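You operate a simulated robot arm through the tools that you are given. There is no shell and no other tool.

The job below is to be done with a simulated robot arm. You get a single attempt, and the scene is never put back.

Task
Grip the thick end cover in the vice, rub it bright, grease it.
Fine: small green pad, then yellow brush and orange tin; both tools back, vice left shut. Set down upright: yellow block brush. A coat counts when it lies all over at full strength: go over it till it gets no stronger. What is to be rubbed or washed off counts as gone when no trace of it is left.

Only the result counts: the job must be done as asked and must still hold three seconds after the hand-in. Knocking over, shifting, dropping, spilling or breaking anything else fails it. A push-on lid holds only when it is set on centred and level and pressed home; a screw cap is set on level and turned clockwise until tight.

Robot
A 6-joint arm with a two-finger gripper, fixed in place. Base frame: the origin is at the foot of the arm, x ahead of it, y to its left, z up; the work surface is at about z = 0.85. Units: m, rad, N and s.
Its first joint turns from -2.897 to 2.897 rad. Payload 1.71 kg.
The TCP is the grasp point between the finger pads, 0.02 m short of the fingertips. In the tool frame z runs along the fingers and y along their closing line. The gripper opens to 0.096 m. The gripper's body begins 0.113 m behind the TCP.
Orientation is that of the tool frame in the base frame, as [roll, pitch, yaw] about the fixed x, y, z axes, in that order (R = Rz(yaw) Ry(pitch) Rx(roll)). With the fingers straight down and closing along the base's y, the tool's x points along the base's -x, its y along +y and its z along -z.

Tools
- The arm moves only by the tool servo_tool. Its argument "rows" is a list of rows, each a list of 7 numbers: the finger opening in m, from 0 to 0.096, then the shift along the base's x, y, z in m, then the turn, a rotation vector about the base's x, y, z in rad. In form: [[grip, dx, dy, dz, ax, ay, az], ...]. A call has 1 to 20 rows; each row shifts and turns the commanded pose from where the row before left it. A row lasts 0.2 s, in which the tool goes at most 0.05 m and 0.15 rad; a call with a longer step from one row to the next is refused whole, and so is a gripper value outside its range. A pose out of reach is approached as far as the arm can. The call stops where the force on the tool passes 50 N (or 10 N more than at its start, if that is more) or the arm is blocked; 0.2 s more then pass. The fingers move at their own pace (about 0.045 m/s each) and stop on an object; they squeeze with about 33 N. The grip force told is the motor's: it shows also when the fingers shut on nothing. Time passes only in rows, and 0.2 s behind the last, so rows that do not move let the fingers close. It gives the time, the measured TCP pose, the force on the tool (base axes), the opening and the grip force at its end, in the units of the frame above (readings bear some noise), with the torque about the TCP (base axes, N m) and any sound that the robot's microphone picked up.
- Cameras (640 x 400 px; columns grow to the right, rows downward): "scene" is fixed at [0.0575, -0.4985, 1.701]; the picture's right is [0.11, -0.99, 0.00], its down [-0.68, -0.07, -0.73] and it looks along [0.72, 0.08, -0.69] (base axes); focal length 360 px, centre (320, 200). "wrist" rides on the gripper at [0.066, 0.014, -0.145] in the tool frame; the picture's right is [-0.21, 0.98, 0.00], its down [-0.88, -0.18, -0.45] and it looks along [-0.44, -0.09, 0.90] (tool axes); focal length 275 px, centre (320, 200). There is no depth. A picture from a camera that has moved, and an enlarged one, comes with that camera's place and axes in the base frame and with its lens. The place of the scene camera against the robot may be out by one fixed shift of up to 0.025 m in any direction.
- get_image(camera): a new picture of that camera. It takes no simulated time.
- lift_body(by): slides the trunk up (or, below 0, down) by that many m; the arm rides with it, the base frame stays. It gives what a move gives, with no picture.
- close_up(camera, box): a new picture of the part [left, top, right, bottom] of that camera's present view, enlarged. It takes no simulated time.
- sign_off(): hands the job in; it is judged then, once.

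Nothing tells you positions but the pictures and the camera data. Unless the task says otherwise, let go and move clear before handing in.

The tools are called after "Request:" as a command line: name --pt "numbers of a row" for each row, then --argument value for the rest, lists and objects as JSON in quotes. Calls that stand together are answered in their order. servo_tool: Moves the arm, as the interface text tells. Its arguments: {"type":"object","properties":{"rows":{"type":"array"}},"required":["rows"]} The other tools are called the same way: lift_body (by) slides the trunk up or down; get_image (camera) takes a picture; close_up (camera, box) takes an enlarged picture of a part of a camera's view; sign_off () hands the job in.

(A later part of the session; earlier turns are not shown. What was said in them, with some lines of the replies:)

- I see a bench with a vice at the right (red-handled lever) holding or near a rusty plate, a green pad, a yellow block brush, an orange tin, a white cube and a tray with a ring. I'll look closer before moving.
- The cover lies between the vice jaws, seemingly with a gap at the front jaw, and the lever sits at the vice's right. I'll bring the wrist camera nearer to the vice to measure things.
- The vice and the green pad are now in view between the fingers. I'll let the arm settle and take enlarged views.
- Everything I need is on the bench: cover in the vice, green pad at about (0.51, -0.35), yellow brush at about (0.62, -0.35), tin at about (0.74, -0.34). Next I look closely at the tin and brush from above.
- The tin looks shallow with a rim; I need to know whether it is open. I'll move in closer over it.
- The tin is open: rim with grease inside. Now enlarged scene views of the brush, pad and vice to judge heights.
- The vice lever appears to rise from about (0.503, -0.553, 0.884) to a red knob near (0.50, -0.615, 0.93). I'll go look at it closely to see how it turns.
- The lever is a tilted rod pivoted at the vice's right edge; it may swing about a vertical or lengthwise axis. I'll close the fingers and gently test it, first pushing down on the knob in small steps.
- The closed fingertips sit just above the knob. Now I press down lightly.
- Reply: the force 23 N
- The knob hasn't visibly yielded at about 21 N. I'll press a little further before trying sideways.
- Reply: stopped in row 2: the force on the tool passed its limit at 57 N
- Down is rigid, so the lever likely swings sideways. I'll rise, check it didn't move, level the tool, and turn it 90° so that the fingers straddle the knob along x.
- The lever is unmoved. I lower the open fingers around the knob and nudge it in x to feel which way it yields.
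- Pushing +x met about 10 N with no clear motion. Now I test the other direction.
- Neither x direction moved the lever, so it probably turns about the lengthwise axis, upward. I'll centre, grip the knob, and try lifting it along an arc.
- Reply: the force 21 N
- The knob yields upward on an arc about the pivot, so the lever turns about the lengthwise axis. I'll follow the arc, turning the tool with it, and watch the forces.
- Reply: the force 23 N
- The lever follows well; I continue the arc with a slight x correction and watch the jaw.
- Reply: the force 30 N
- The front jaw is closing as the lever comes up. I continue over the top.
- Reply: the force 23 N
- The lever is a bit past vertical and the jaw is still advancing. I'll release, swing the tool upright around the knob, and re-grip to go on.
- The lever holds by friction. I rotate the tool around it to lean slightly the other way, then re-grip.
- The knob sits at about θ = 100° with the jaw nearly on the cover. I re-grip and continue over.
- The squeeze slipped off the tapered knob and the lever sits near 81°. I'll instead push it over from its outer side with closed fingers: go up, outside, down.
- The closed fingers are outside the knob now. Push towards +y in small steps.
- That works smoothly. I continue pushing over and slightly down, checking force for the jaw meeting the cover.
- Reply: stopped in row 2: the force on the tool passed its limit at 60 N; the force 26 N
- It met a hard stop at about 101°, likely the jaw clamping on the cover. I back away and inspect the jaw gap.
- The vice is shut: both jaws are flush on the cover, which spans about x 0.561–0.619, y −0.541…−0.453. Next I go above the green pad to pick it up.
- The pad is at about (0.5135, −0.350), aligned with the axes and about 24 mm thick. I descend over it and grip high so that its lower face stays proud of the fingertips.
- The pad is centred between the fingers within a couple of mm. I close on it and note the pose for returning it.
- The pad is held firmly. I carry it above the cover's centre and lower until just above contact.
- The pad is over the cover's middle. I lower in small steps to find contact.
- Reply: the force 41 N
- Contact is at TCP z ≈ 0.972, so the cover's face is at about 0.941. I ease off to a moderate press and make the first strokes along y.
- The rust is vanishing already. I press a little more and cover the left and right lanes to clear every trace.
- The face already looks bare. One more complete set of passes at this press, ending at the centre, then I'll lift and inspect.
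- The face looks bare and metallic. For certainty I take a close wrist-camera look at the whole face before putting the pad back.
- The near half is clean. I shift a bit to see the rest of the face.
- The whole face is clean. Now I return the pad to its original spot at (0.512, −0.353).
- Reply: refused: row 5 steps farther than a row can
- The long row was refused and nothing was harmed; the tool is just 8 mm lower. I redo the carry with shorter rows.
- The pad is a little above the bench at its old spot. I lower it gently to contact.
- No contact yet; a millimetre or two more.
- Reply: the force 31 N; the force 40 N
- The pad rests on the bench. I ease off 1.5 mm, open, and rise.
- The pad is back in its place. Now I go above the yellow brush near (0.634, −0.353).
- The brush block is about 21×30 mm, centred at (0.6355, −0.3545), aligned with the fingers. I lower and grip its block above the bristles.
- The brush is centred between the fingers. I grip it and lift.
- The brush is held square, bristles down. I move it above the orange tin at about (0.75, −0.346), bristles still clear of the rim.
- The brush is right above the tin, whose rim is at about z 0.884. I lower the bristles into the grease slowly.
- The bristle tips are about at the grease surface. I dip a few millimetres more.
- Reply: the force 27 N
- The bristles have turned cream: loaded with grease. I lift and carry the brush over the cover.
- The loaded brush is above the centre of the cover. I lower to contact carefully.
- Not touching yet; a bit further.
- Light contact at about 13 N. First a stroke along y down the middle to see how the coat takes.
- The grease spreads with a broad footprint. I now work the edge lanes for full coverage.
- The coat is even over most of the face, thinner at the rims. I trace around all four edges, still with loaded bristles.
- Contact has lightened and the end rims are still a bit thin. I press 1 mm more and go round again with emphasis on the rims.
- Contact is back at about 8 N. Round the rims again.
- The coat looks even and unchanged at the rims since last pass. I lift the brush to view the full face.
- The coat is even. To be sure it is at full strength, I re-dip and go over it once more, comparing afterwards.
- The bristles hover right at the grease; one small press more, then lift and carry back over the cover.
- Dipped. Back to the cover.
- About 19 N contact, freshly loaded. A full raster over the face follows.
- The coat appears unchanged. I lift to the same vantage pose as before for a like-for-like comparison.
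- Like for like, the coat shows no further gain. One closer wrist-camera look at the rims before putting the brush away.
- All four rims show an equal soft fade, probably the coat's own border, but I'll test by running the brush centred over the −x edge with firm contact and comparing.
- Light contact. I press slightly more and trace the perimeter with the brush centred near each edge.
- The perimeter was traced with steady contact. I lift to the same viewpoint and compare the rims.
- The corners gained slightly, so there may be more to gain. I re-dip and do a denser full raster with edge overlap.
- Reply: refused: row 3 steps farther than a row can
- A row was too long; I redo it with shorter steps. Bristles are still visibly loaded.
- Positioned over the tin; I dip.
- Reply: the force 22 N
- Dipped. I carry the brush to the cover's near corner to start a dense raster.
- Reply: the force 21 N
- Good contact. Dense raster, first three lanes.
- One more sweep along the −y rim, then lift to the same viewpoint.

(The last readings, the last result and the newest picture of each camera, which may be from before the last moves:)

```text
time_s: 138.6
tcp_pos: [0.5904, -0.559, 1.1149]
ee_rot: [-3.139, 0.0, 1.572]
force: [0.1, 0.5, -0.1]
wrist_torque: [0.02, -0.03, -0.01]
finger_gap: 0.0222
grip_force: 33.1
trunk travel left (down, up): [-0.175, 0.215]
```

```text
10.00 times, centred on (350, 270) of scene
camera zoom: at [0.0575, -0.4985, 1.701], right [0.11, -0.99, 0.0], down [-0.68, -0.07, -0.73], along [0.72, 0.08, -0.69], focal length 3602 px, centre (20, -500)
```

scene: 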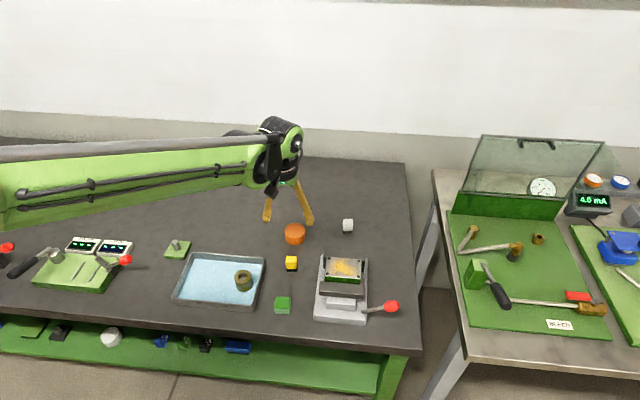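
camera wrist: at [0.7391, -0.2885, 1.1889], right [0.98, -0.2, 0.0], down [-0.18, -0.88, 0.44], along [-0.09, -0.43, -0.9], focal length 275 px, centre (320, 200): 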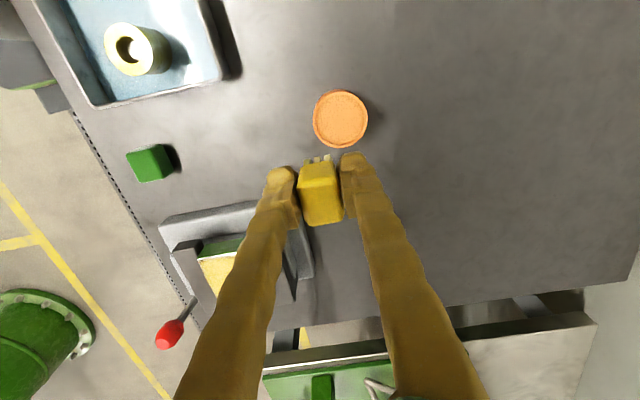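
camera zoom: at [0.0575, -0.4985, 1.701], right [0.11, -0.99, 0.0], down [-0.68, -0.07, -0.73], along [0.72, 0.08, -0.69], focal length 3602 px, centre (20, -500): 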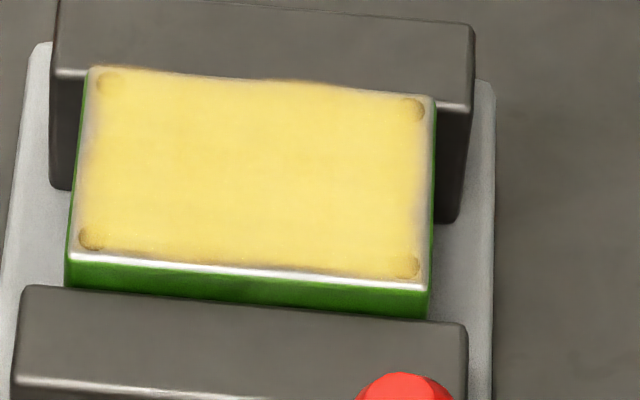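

The coat no longer changes; the soft rim is its own border. Now I return the brush to its original spot at (0.635, −0.3545), upright.

Request:
servo_tool --pt "0.0 0.009 0.0409 0 0 0 0" --pt "0.0 0.009 0.0409 0 0 0 0" --pt "0.0 0.009 0.0409 0 0 0 0" --pt "0.0 0.009 0.0409 0 0 0 0" --pt "0.0 0.009 0.0409 0 0 0 0" --pt "0.0 0 0 -0.045 0 0 0" --pt "0.0 0 0 -0.045 0 0 0" --pt "0.0 0 0 -0.045 0 0 0" --pt "0.0 0 0 -0.045 0 0 0" --pt "0.0 0 0 -0.04 0 0 0" --pt "0.0 0 0 0 0 0 0"

Request:
close_up --camera "scene" --box '[265, 230, 335, 285]'

Request:
close_up --camera "wrist" --box '[240, 110, 400, 250]'

```text
time_s: 141.0
tcp_pos: [0.6368, -0.3557, 0.8962]
ee_rot: [-3.139, -0.002, 1.572]
force: [-0.1, -0.3, -0.6]
wrist_torque: [0.02, 0.04, 0.02]
finger_gap: 0.0221
grip_force: 33.2
trunk travel left (down, up): [-0.175, 0.215]
```

```text
7.27 times, centred on (300, 258) of scene
camera zoom: at [0.0575, -0.4985, 1.701], right [0.11, -0.99, 0.0], down [-0.68, -0.07, -0.73], along [0.72, 0.08, -0.69], focal length 2620 px, centre (466, -218)
```

zoom: 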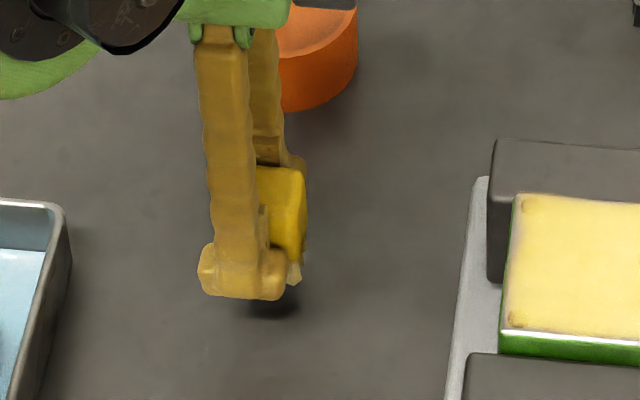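

```text
2.86 times, centred on (320, 180) of wrist
camera zoom: at [0.6495, -0.2897, 1.0399], right [0.98, -0.2, 0.0], down [-0.18, -0.88, 0.44], along [-0.09, -0.43, -0.9], focal length 786 px, centre (320, 257)
```

zoom: 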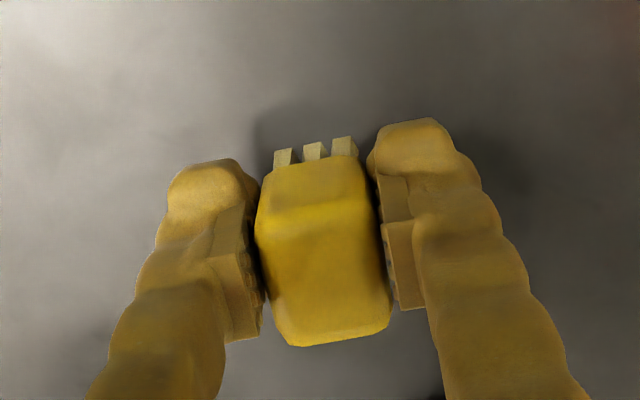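

The brush is just above its old spot and upright. I lower it gently.

Request:
servo_tool --pt "0.0 -0.001 0.001 -0.006 0 0 0" --pt "0.0 0 0 -0.004 0 0 0" --pt "0.0 0 0 -0.002 0 0 0" --pt "0.0 0 0 0 0 0 0"

```text
time_s: 142.0
tcp_pos: [0.6345, -0.3546, 0.8834]
ee_rot: [-3.139, 0.001, 1.572]
force: [0.6, -0.3, -0.4]
wrist_torque: [0.0, 0.04, -0.02]
finger_gap: 0.0225
grip_force: 33.2
trunk travel left (down, up): [-0.175, 0.215]
```

Request:
servo_tool --pt "0.0 0 0 -0.0015 0 0 0" --pt "0.0 0 0 0 0 0 0"

```text
time_s: 142.6
tcp_pos: [0.6346, -0.3547, 0.8819]
ee_rot: [3.142, 0.0, 1.572]
force: [2.5, -2.1, 7.6]
wrist_torque: [-0.01, 0.02, 0.03]
finger_gap: 0.0223
grip_force: 32.8
trunk travel left (down, up): [-0.175, 0.215]
```

Contact at about 8 N. I settle it, then open slowly and rise straight up.

Request:
servo_tool --pt "0.0 0 0 -0.0005 0 0 0" --pt "0.0 0 0 0.0005 0 0 0" --pt "0.028 0 0 0 0 0 0" --pt "0.035 0 0 0 0 0 0" --pt "0.05 0 0 0 0 0 0" --pt "0.06 0 0 0 0 0 0" --pt "0.06 0 0 0 0 0 0"

Request:
close_up --camera "wrist" --box '[240, 110, 400, 250]'

```text
time_s: 144.2
tcp_pos: [0.6343, -0.355, 0.8813]
ee_rot: [-3.14, 0.0, 1.572]
force: [0.5, 0.0, 0.0]
wrist_torque: [-0.03, 0.0, 0.04]
finger_gap: 0.0601
grip_force: 0.0
trunk travel left (down, up): [-0.175, 0.215]
```

```text
2.86 times, centred on (320, 180) of wrist
camera zoom: at [0.6483, -0.2878, 1.0257], right [0.98, -0.2, 0.0], down [-0.18, -0.88, 0.44], along [-0.09, -0.43, -0.9], focal length 786 px, centre (320, 257)
```

zoom: 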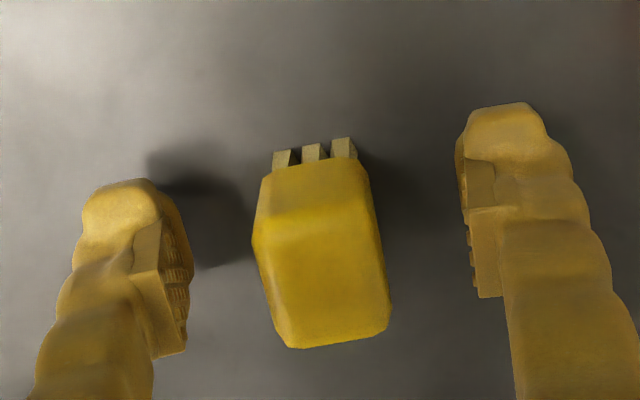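

The brush stands free. I rise straight up and then move clear to check everything.

Request:
servo_tool --pt "0.06 0 0 0.02 0 0 0" --pt "0.06 0 0 0.04 0 0 0" --pt "0.06 0 0 0.045 0 0 0" --pt "0.06 0 0 0.045 0 0 0" --pt "0.06 -0.04 0.02 0 0 0 0" --pt "0.06 -0.04 0.02 0 0 0 0" --pt "0.06 -0.04 0.02 0.02 0 0 0" --pt "0.06 -0.04 0.02 0.02 0 0 0" --pt "0.06 0 0 0 0 0 0"

Request:
get_image --camera "scene"

Request:
close_up --camera "scene" --box '[260, 200, 420, 330]'

Request:
close_up --camera "scene" --box '[270, 235, 320, 275]'

Request:
close_up --camera "scene" --box '[325, 250, 375, 290]'

```text
time_s: 146.2
tcp_pos: [0.4737, -0.2738, 1.0739]
ee_rot: [-3.139, -0.001, 1.573]
force: [-1.5, 0.5, 0.2]
wrist_torque: [-0.05, -0.07, 0.03]
finger_gap: 0.06
grip_force: 0.1
trunk travel left (down, up): [-0.175, 0.215]
```

```text
taken
```

scene: 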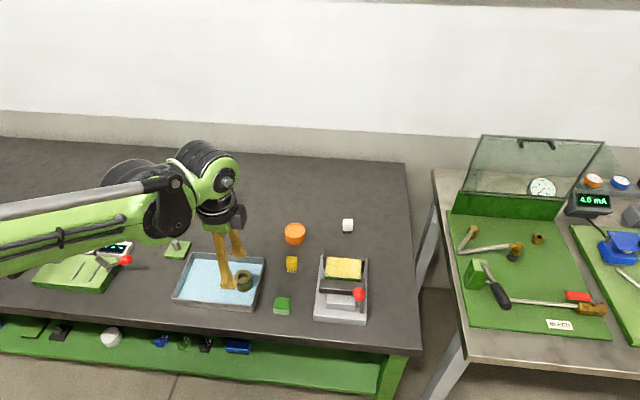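

```text
3.08 times, centred on (340, 265) of scene
camera zoom: at [0.0575, -0.4985, 1.701], right [0.11, -0.99, 0.0], down [-0.68, -0.07, -0.73], along [0.72, 0.08, -0.69], focal length 1108 px, centre (258, 0)
```

zoom: 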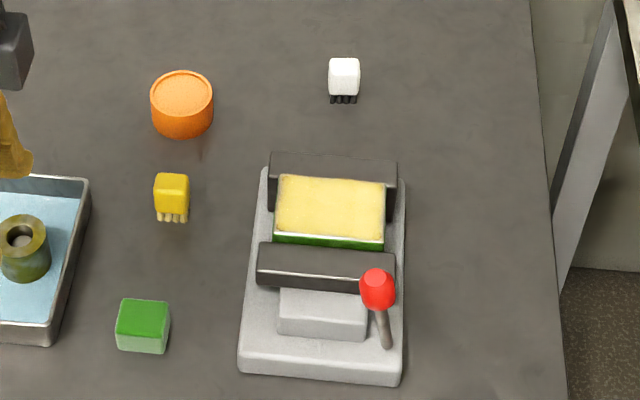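

```text
10.00 times, centred on (295, 255) of scene
camera zoom: at [0.0575, -0.4985, 1.701], right [0.11, -0.99, 0.0], down [-0.68, -0.07, -0.73], along [0.72, 0.08, -0.69], focal length 3602 px, centre (570, -350)
```

zoom: 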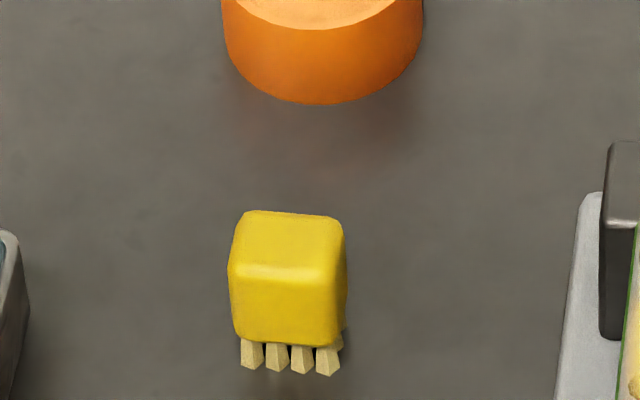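

```text
10.00 times, centred on (350, 270) of scene
camera zoom: at [0.0575, -0.4985, 1.701], right [0.11, -0.99, 0.0], down [-0.68, -0.07, -0.73], along [0.72, 0.08, -0.69], focal length 3602 px, centre (20, -500)
```

zoom: 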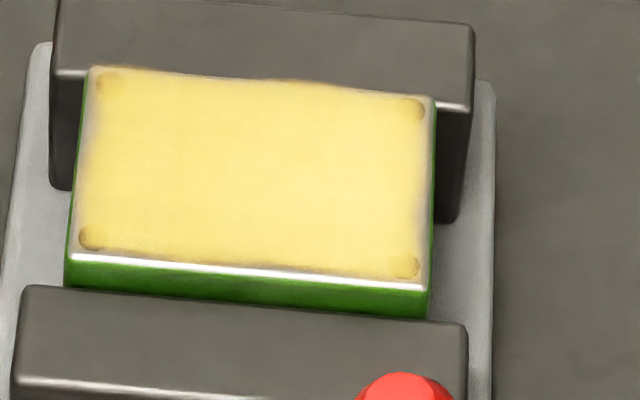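

All is in place: brush upright in its spot, pad back, tin and white brush untouched, coat even. As a last check I look straight down on the jaw seams to be sure that the cover is truly gripped.

Request:
servo_tool --pt "0.06 0.0106 -0.0405 0 0 0 0" --pt "0.06 0.0106 -0.0405 0 0 0 0" --pt "0.06 0.0106 -0.0405 0 0 0 0" --pt "0.06 0.0106 -0.0405 0 0 0 0" --pt "0.06 0.0106 -0.0405 0 0 0 0" --pt "0.06 0.0106 -0.0405 0 0 0 0" --pt "0.06 0.0106 -0.0405 0 0 0 0" --pt "0.06 0 0 0 0 0 0" --pt "0.06 0 0 0 0 0 0"

Request:
close_up --camera "wrist" --box '[230, 0, 430, 160]'

Request:
close_up --camera "wrist" --box '[270, 0, 370, 130]'

```text
time_s: 148.2
tcp_pos: [0.5465, -0.5571, 1.074]
ee_rot: [-3.14, -0.002, 1.573]
force: [0.0, -0.6, -0.1]
wrist_torque: [0.0, -0.04, 0.01]
finger_gap: 0.0599
grip_force: 0.1
trunk travel left (down, up): [-0.175, 0.215]
```

```text
2.50 times, centred on (330, 80) of wrist
camera zoom: at [0.5616, -0.49, 1.2176], right [0.98, -0.2, 0.0], down [-0.18, -0.88, 0.44], along [-0.09, -0.43, -0.9], focal length 688 px, centre (295, 500)
```

zoom: 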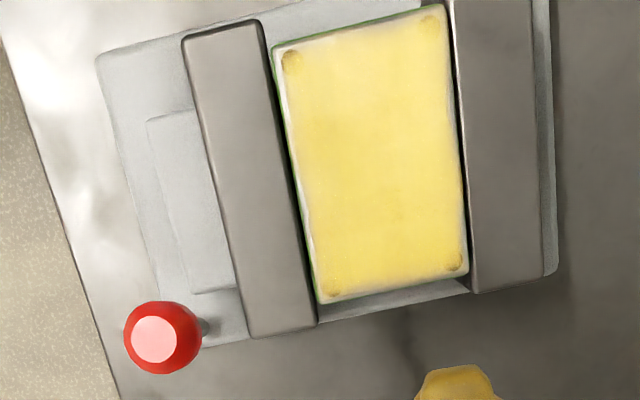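

```text
3.08 times, centred on (320, 65) of wrist
camera zoom: at [0.5616, -0.49, 1.2176], right [0.98, -0.2, 0.0], down [-0.18, -0.88, 0.44], along [-0.09, -0.43, -0.9], focal length 847 px, centre (320, 615)
```

zoom: 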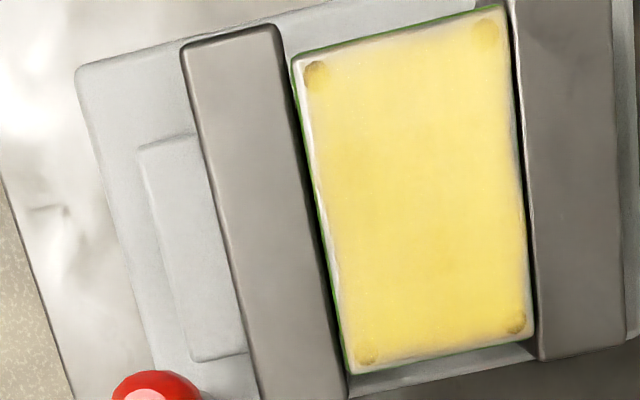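

A thin dark seam shows at the front jaw; I zoom in to tell a rounded edge from a real gap.

Request:
close_up --camera "wrist" --box '[295, 5, 335, 40]'

Request:
close_up --camera "wrist" --box '[310, 95, 350, 130]'

Request:
close_up --camera "wrist" --box '[370, 90, 410, 125]'

Request:
close_up --camera "scene" --box '[318, 262, 348, 288]'

```text
11.43 times, centred on (315, 22) of wrist
camera zoom: at [0.5616, -0.49, 1.2176], right [0.98, -0.2, 0.0], down [-0.18, -0.88, 0.44], along [-0.09, -0.43, -0.9], focal length 3146 px, centre (377, 2229)
```

zoom: 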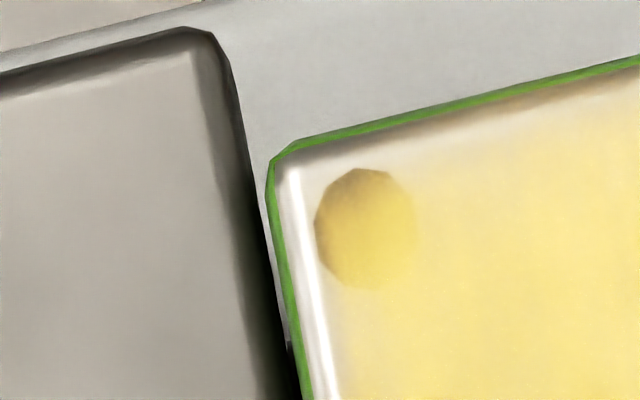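

```text
11.43 times, centred on (330, 112) of wrist
camera zoom: at [0.5616, -0.49, 1.2176], right [0.98, -0.2, 0.0], down [-0.18, -0.88, 0.44], along [-0.09, -0.43, -0.9], focal length 3146 px, centre (206, 1200)
```

zoom: 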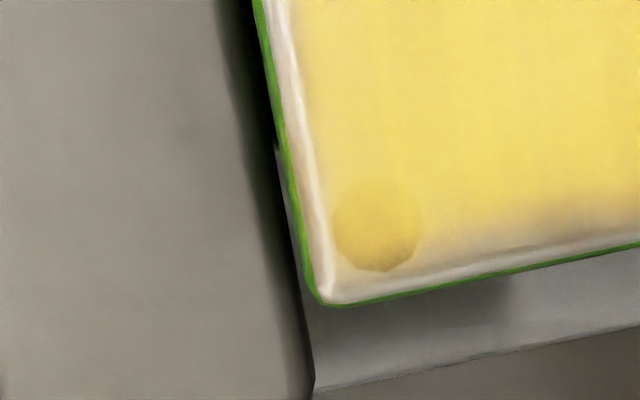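

```text
11.43 times, centred on (390, 108) of wrist
camera zoom: at [0.5616, -0.49, 1.2176], right [0.98, -0.2, 0.0], down [-0.18, -0.88, 0.44], along [-0.09, -0.43, -0.9], focal length 3146 px, centre (-480, 1257)
```

zoom: 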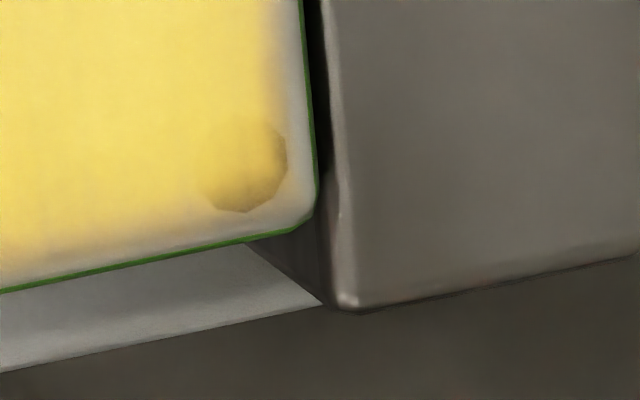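

```text
15.38 times, centred on (333, 275) of scene
camera zoom: at [0.0575, -0.4985, 1.701], right [0.11, -0.99, 0.0], down [-0.68, -0.07, -0.73], along [0.72, 0.08, -0.69], focal length 5542 px, centre (120, -954)
```

zoom: 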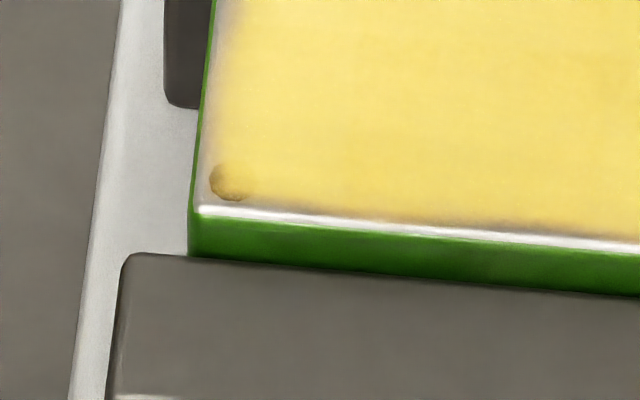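

Both jaw seams look about a millimetre wide, which may only be rounded edges. To be sure the vice is fully home, I'll push the lever once more in the closing direction, gently.

Request:
servo_tool --pt "0.0 -0.022 -0.034 0 0 0 0" --pt "0.0 -0.0215 -0.036 0 0 0 0" --pt "0.0 0 0 0 0 0 0" --pt "0.0 0 0 -0.04 0 0 0" --pt "0.0 0 0 -0.04 0 0 0" --pt "0.0 0 0 -0.04 0 0 0" --pt "0.0 0 0 0 0 0 0"

Request:
get_image --camera "wrist"

```text
time_s: 149.8
tcp_pos: [0.505, -0.6296, 0.9511]
ee_rot: [-3.14, -0.002, 1.572]
force: [-0.8, 0.2, 0.3]
wrist_torque: [-0.02, 0.04, -0.01]
finger_gap: 0.0
grip_force: 29.7
trunk travel left (down, up): [-0.175, 0.215]
```

```text
taken
camera wrist: at [0.5186, -0.5624, 1.0953], right [0.98, -0.2, 0.0], down [-0.18, -0.88, 0.44], along [-0.09, -0.43, -0.9], focal length 275 px, centre (320, 200)
```

wrist: 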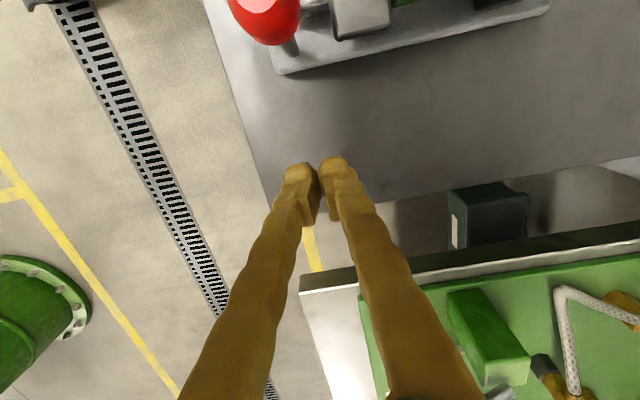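

I approach the knob from outside.

Request:
servo_tool --pt "0.0 -0.002 0.02 0 0 0 0" --pt "0.0 0 0.02 0 0 0 0" --pt "0.0 0 0.015 0 0 0 0" --pt "0.0 0 0.004 0 0 0 0" --pt "0.0 0 0 0 0 0 0"

Request:
servo_tool --pt "0.0 0 0.003 0 0 0 0" --pt "0.0 0 0.003 0 0 0 0" --pt "0.0 0 0 0 0 0 0"

Request:
close_up --camera "wrist" --box '[220, 90, 460, 250]'

```text
time_s: 151.0
tcp_pos: [0.5036, -0.5682, 0.9514]
ee_rot: [-3.141, 0.0, 1.572]
force: [0.6, 0.0, -0.5]
wrist_torque: [0.0, 0.02, 0.01]
finger_gap: 0.0
grip_force: 29.1
trunk travel left (down, up): [-0.175, 0.215]
```

```text
time_s: 151.8
tcp_pos: [0.503, -0.5632, 0.9515]
ee_rot: [-3.14, -0.001, 1.572]
force: [0.6, -0.9, -0.2]
wrist_torque: [0.0, 0.02, 0.04]
finger_gap: 0.0
grip_force: 29.3
trunk travel left (down, up): [-0.175, 0.215]
```

```text
2.50 times, centred on (340, 170) of wrist
camera zoom: at [0.5172, -0.4968, 1.0951], right [0.98, -0.2, 0.0], down [-0.18, -0.88, 0.44], along [-0.09, -0.43, -0.9], focal length 688 px, centre (270, 275)
```

zoom: 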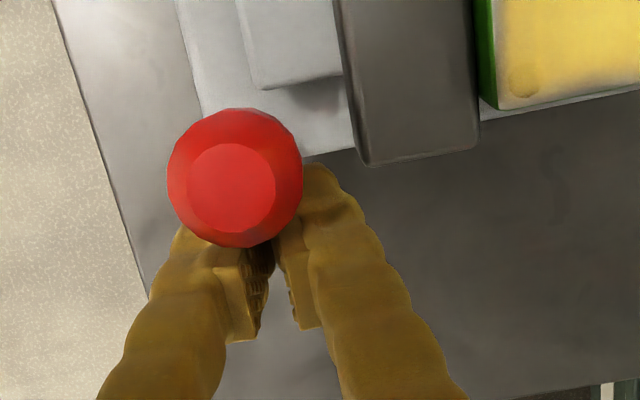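

Almost touching. I push in 2 mm steps and read the force.

Request:
servo_tool --pt "0.0 0 0.002 0 0 0 0" --pt "0.0 0 0 0 0 0 0"

Request:
servo_tool --pt "0.0 0 0.002 0 0 0 0" --pt "0.0 0 0 0 0 0 0"

Request:
servo_tool --pt "0.0 0 0.002 0 0 0 0" --pt "0.0 0 0 0 0 0 0"

```text
time_s: 152.4
tcp_pos: [0.5043, -0.5601, 0.9519]
ee_rot: [-3.14, 0.0, 1.572]
force: [0.0, 1.0, 0.1]
wrist_torque: [0.01, 0.02, 0.05]
finger_gap: 0.0001
grip_force: 29.3
trunk travel left (down, up): [-0.175, 0.215]
```

```text
time_s: 153.0
tcp_pos: [0.5026, -0.5596, 0.9521]
ee_rot: [-3.141, -0.001, 1.573]
force: [-0.7, -11.6, 2.1]
wrist_torque: [0.09, -0.07, 0.03]
finger_gap: 0.0001
grip_force: 28.9
trunk travel left (down, up): [-0.175, 0.215]
```

```text
time_s: 153.6
tcp_pos: [0.5025, -0.5601, 0.951]
ee_rot: [-3.14, -0.001, 1.57]
force: [-2.3, -33.3, 7.1]
wrist_torque: [0.26, -0.07, 0.1]
finger_gap: 0.0059
grip_force: 29.2
trunk travel left (down, up): [-0.175, 0.215]
```

At 33 N the lever does not budge: the vice is hard shut. I back off and move clear.

Request:
servo_tool --pt "0.0 0 -0.01 0 0 0 0" --pt "0.0 0 -0.03 0 0 0 0" --pt "0.0 0 0 0.045 0 0 0" --pt "0.0 0 0 0.045 0 0 0" --pt "0.0 0 0 0.045 0 0 0" --pt "0.03 -0.02 0.04 0.02 0 0 0" --pt "0.03 -0.02 0.04 0.02 0 0 0" --pt "0.03 -0.02 0.04 0 0 0 0" --pt "0.03 -0.02 0.04 0 0 0 0" --pt "0.03 -0.01 0.04 0 0 0 0" --pt "0.03 0 0.045 0 0 0 0" --pt "0.03 0 0.045 0 0 0 0" --pt "0.03 0 0 0 0 0 0"

Request:
get_image --camera "scene"

Request:
close_up --camera "scene" --box '[260, 200, 420, 330]'

```text
time_s: 156.4
tcp_pos: [0.4126, -0.3077, 1.1275]
ee_rot: [-3.14, 0.0, 1.572]
force: [0.1, 1.2, 0.4]
wrist_torque: [-0.07, -0.01, 0.01]
finger_gap: 0.0299
grip_force: 0.1
trunk travel left (down, up): [-0.175, 0.215]
```

```text
taken
```

scene: 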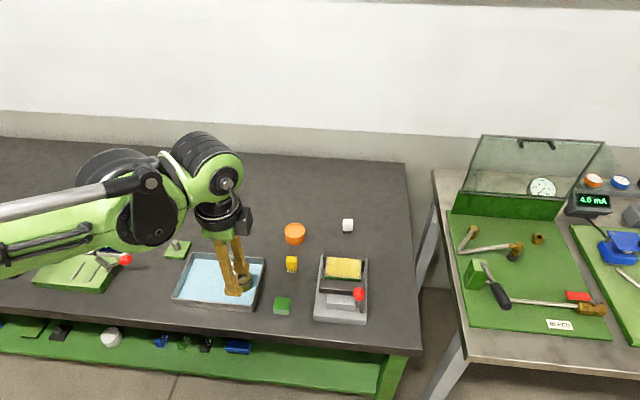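

```text
3.08 times, centred on (340, 265) of scene
camera zoom: at [0.0575, -0.4985, 1.701], right [0.11, -0.99, 0.0], down [-0.68, -0.07, -0.73], along [0.72, 0.08, -0.69], focal length 1108 px, centre (258, 0)
```

zoom: 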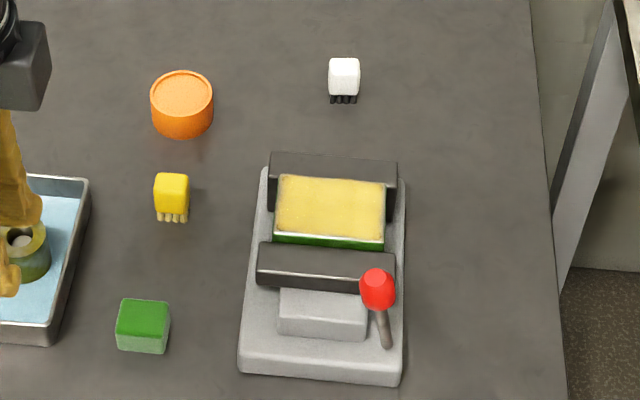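

The vice is hard shut on the cover, whose face is clean and evenly greased. The pad and the upright brush are back in their places, nothing else has moved and the arm is clear, so I hand the job in.

Request:
sign_off

```text
The job is handed in.
```

The end cover is gripped in the vice, rubbed clean with the small green pad and greased with the yellow brush from the orange tin. The job is handed in.

- **Vice:** the lever goes over to a hard stop and didn't move under a second 33 N push. From straight above I could see about a millimetre of dark seam along each jaw. I took this to be the jaws' rounded edges, and the cover did not shift while I rubbed and brushed it.
- **Rubbing:** no yellow was left anywhere on the face in close views before greasing.
- **Grease:** I dipped three times and brushed until another full pass made no visible difference. The coat is even apart from a soft fade right at the rim. More brushing along the edges did not change that fade, so I took it to be as strong as it gets.
- **Tools:** the pad and the brush are back within a few millimetres of where they started, with the brush upright on its bristles.

In the last pictures the tin and the white brush were where they started, and the arm is clear of everything.
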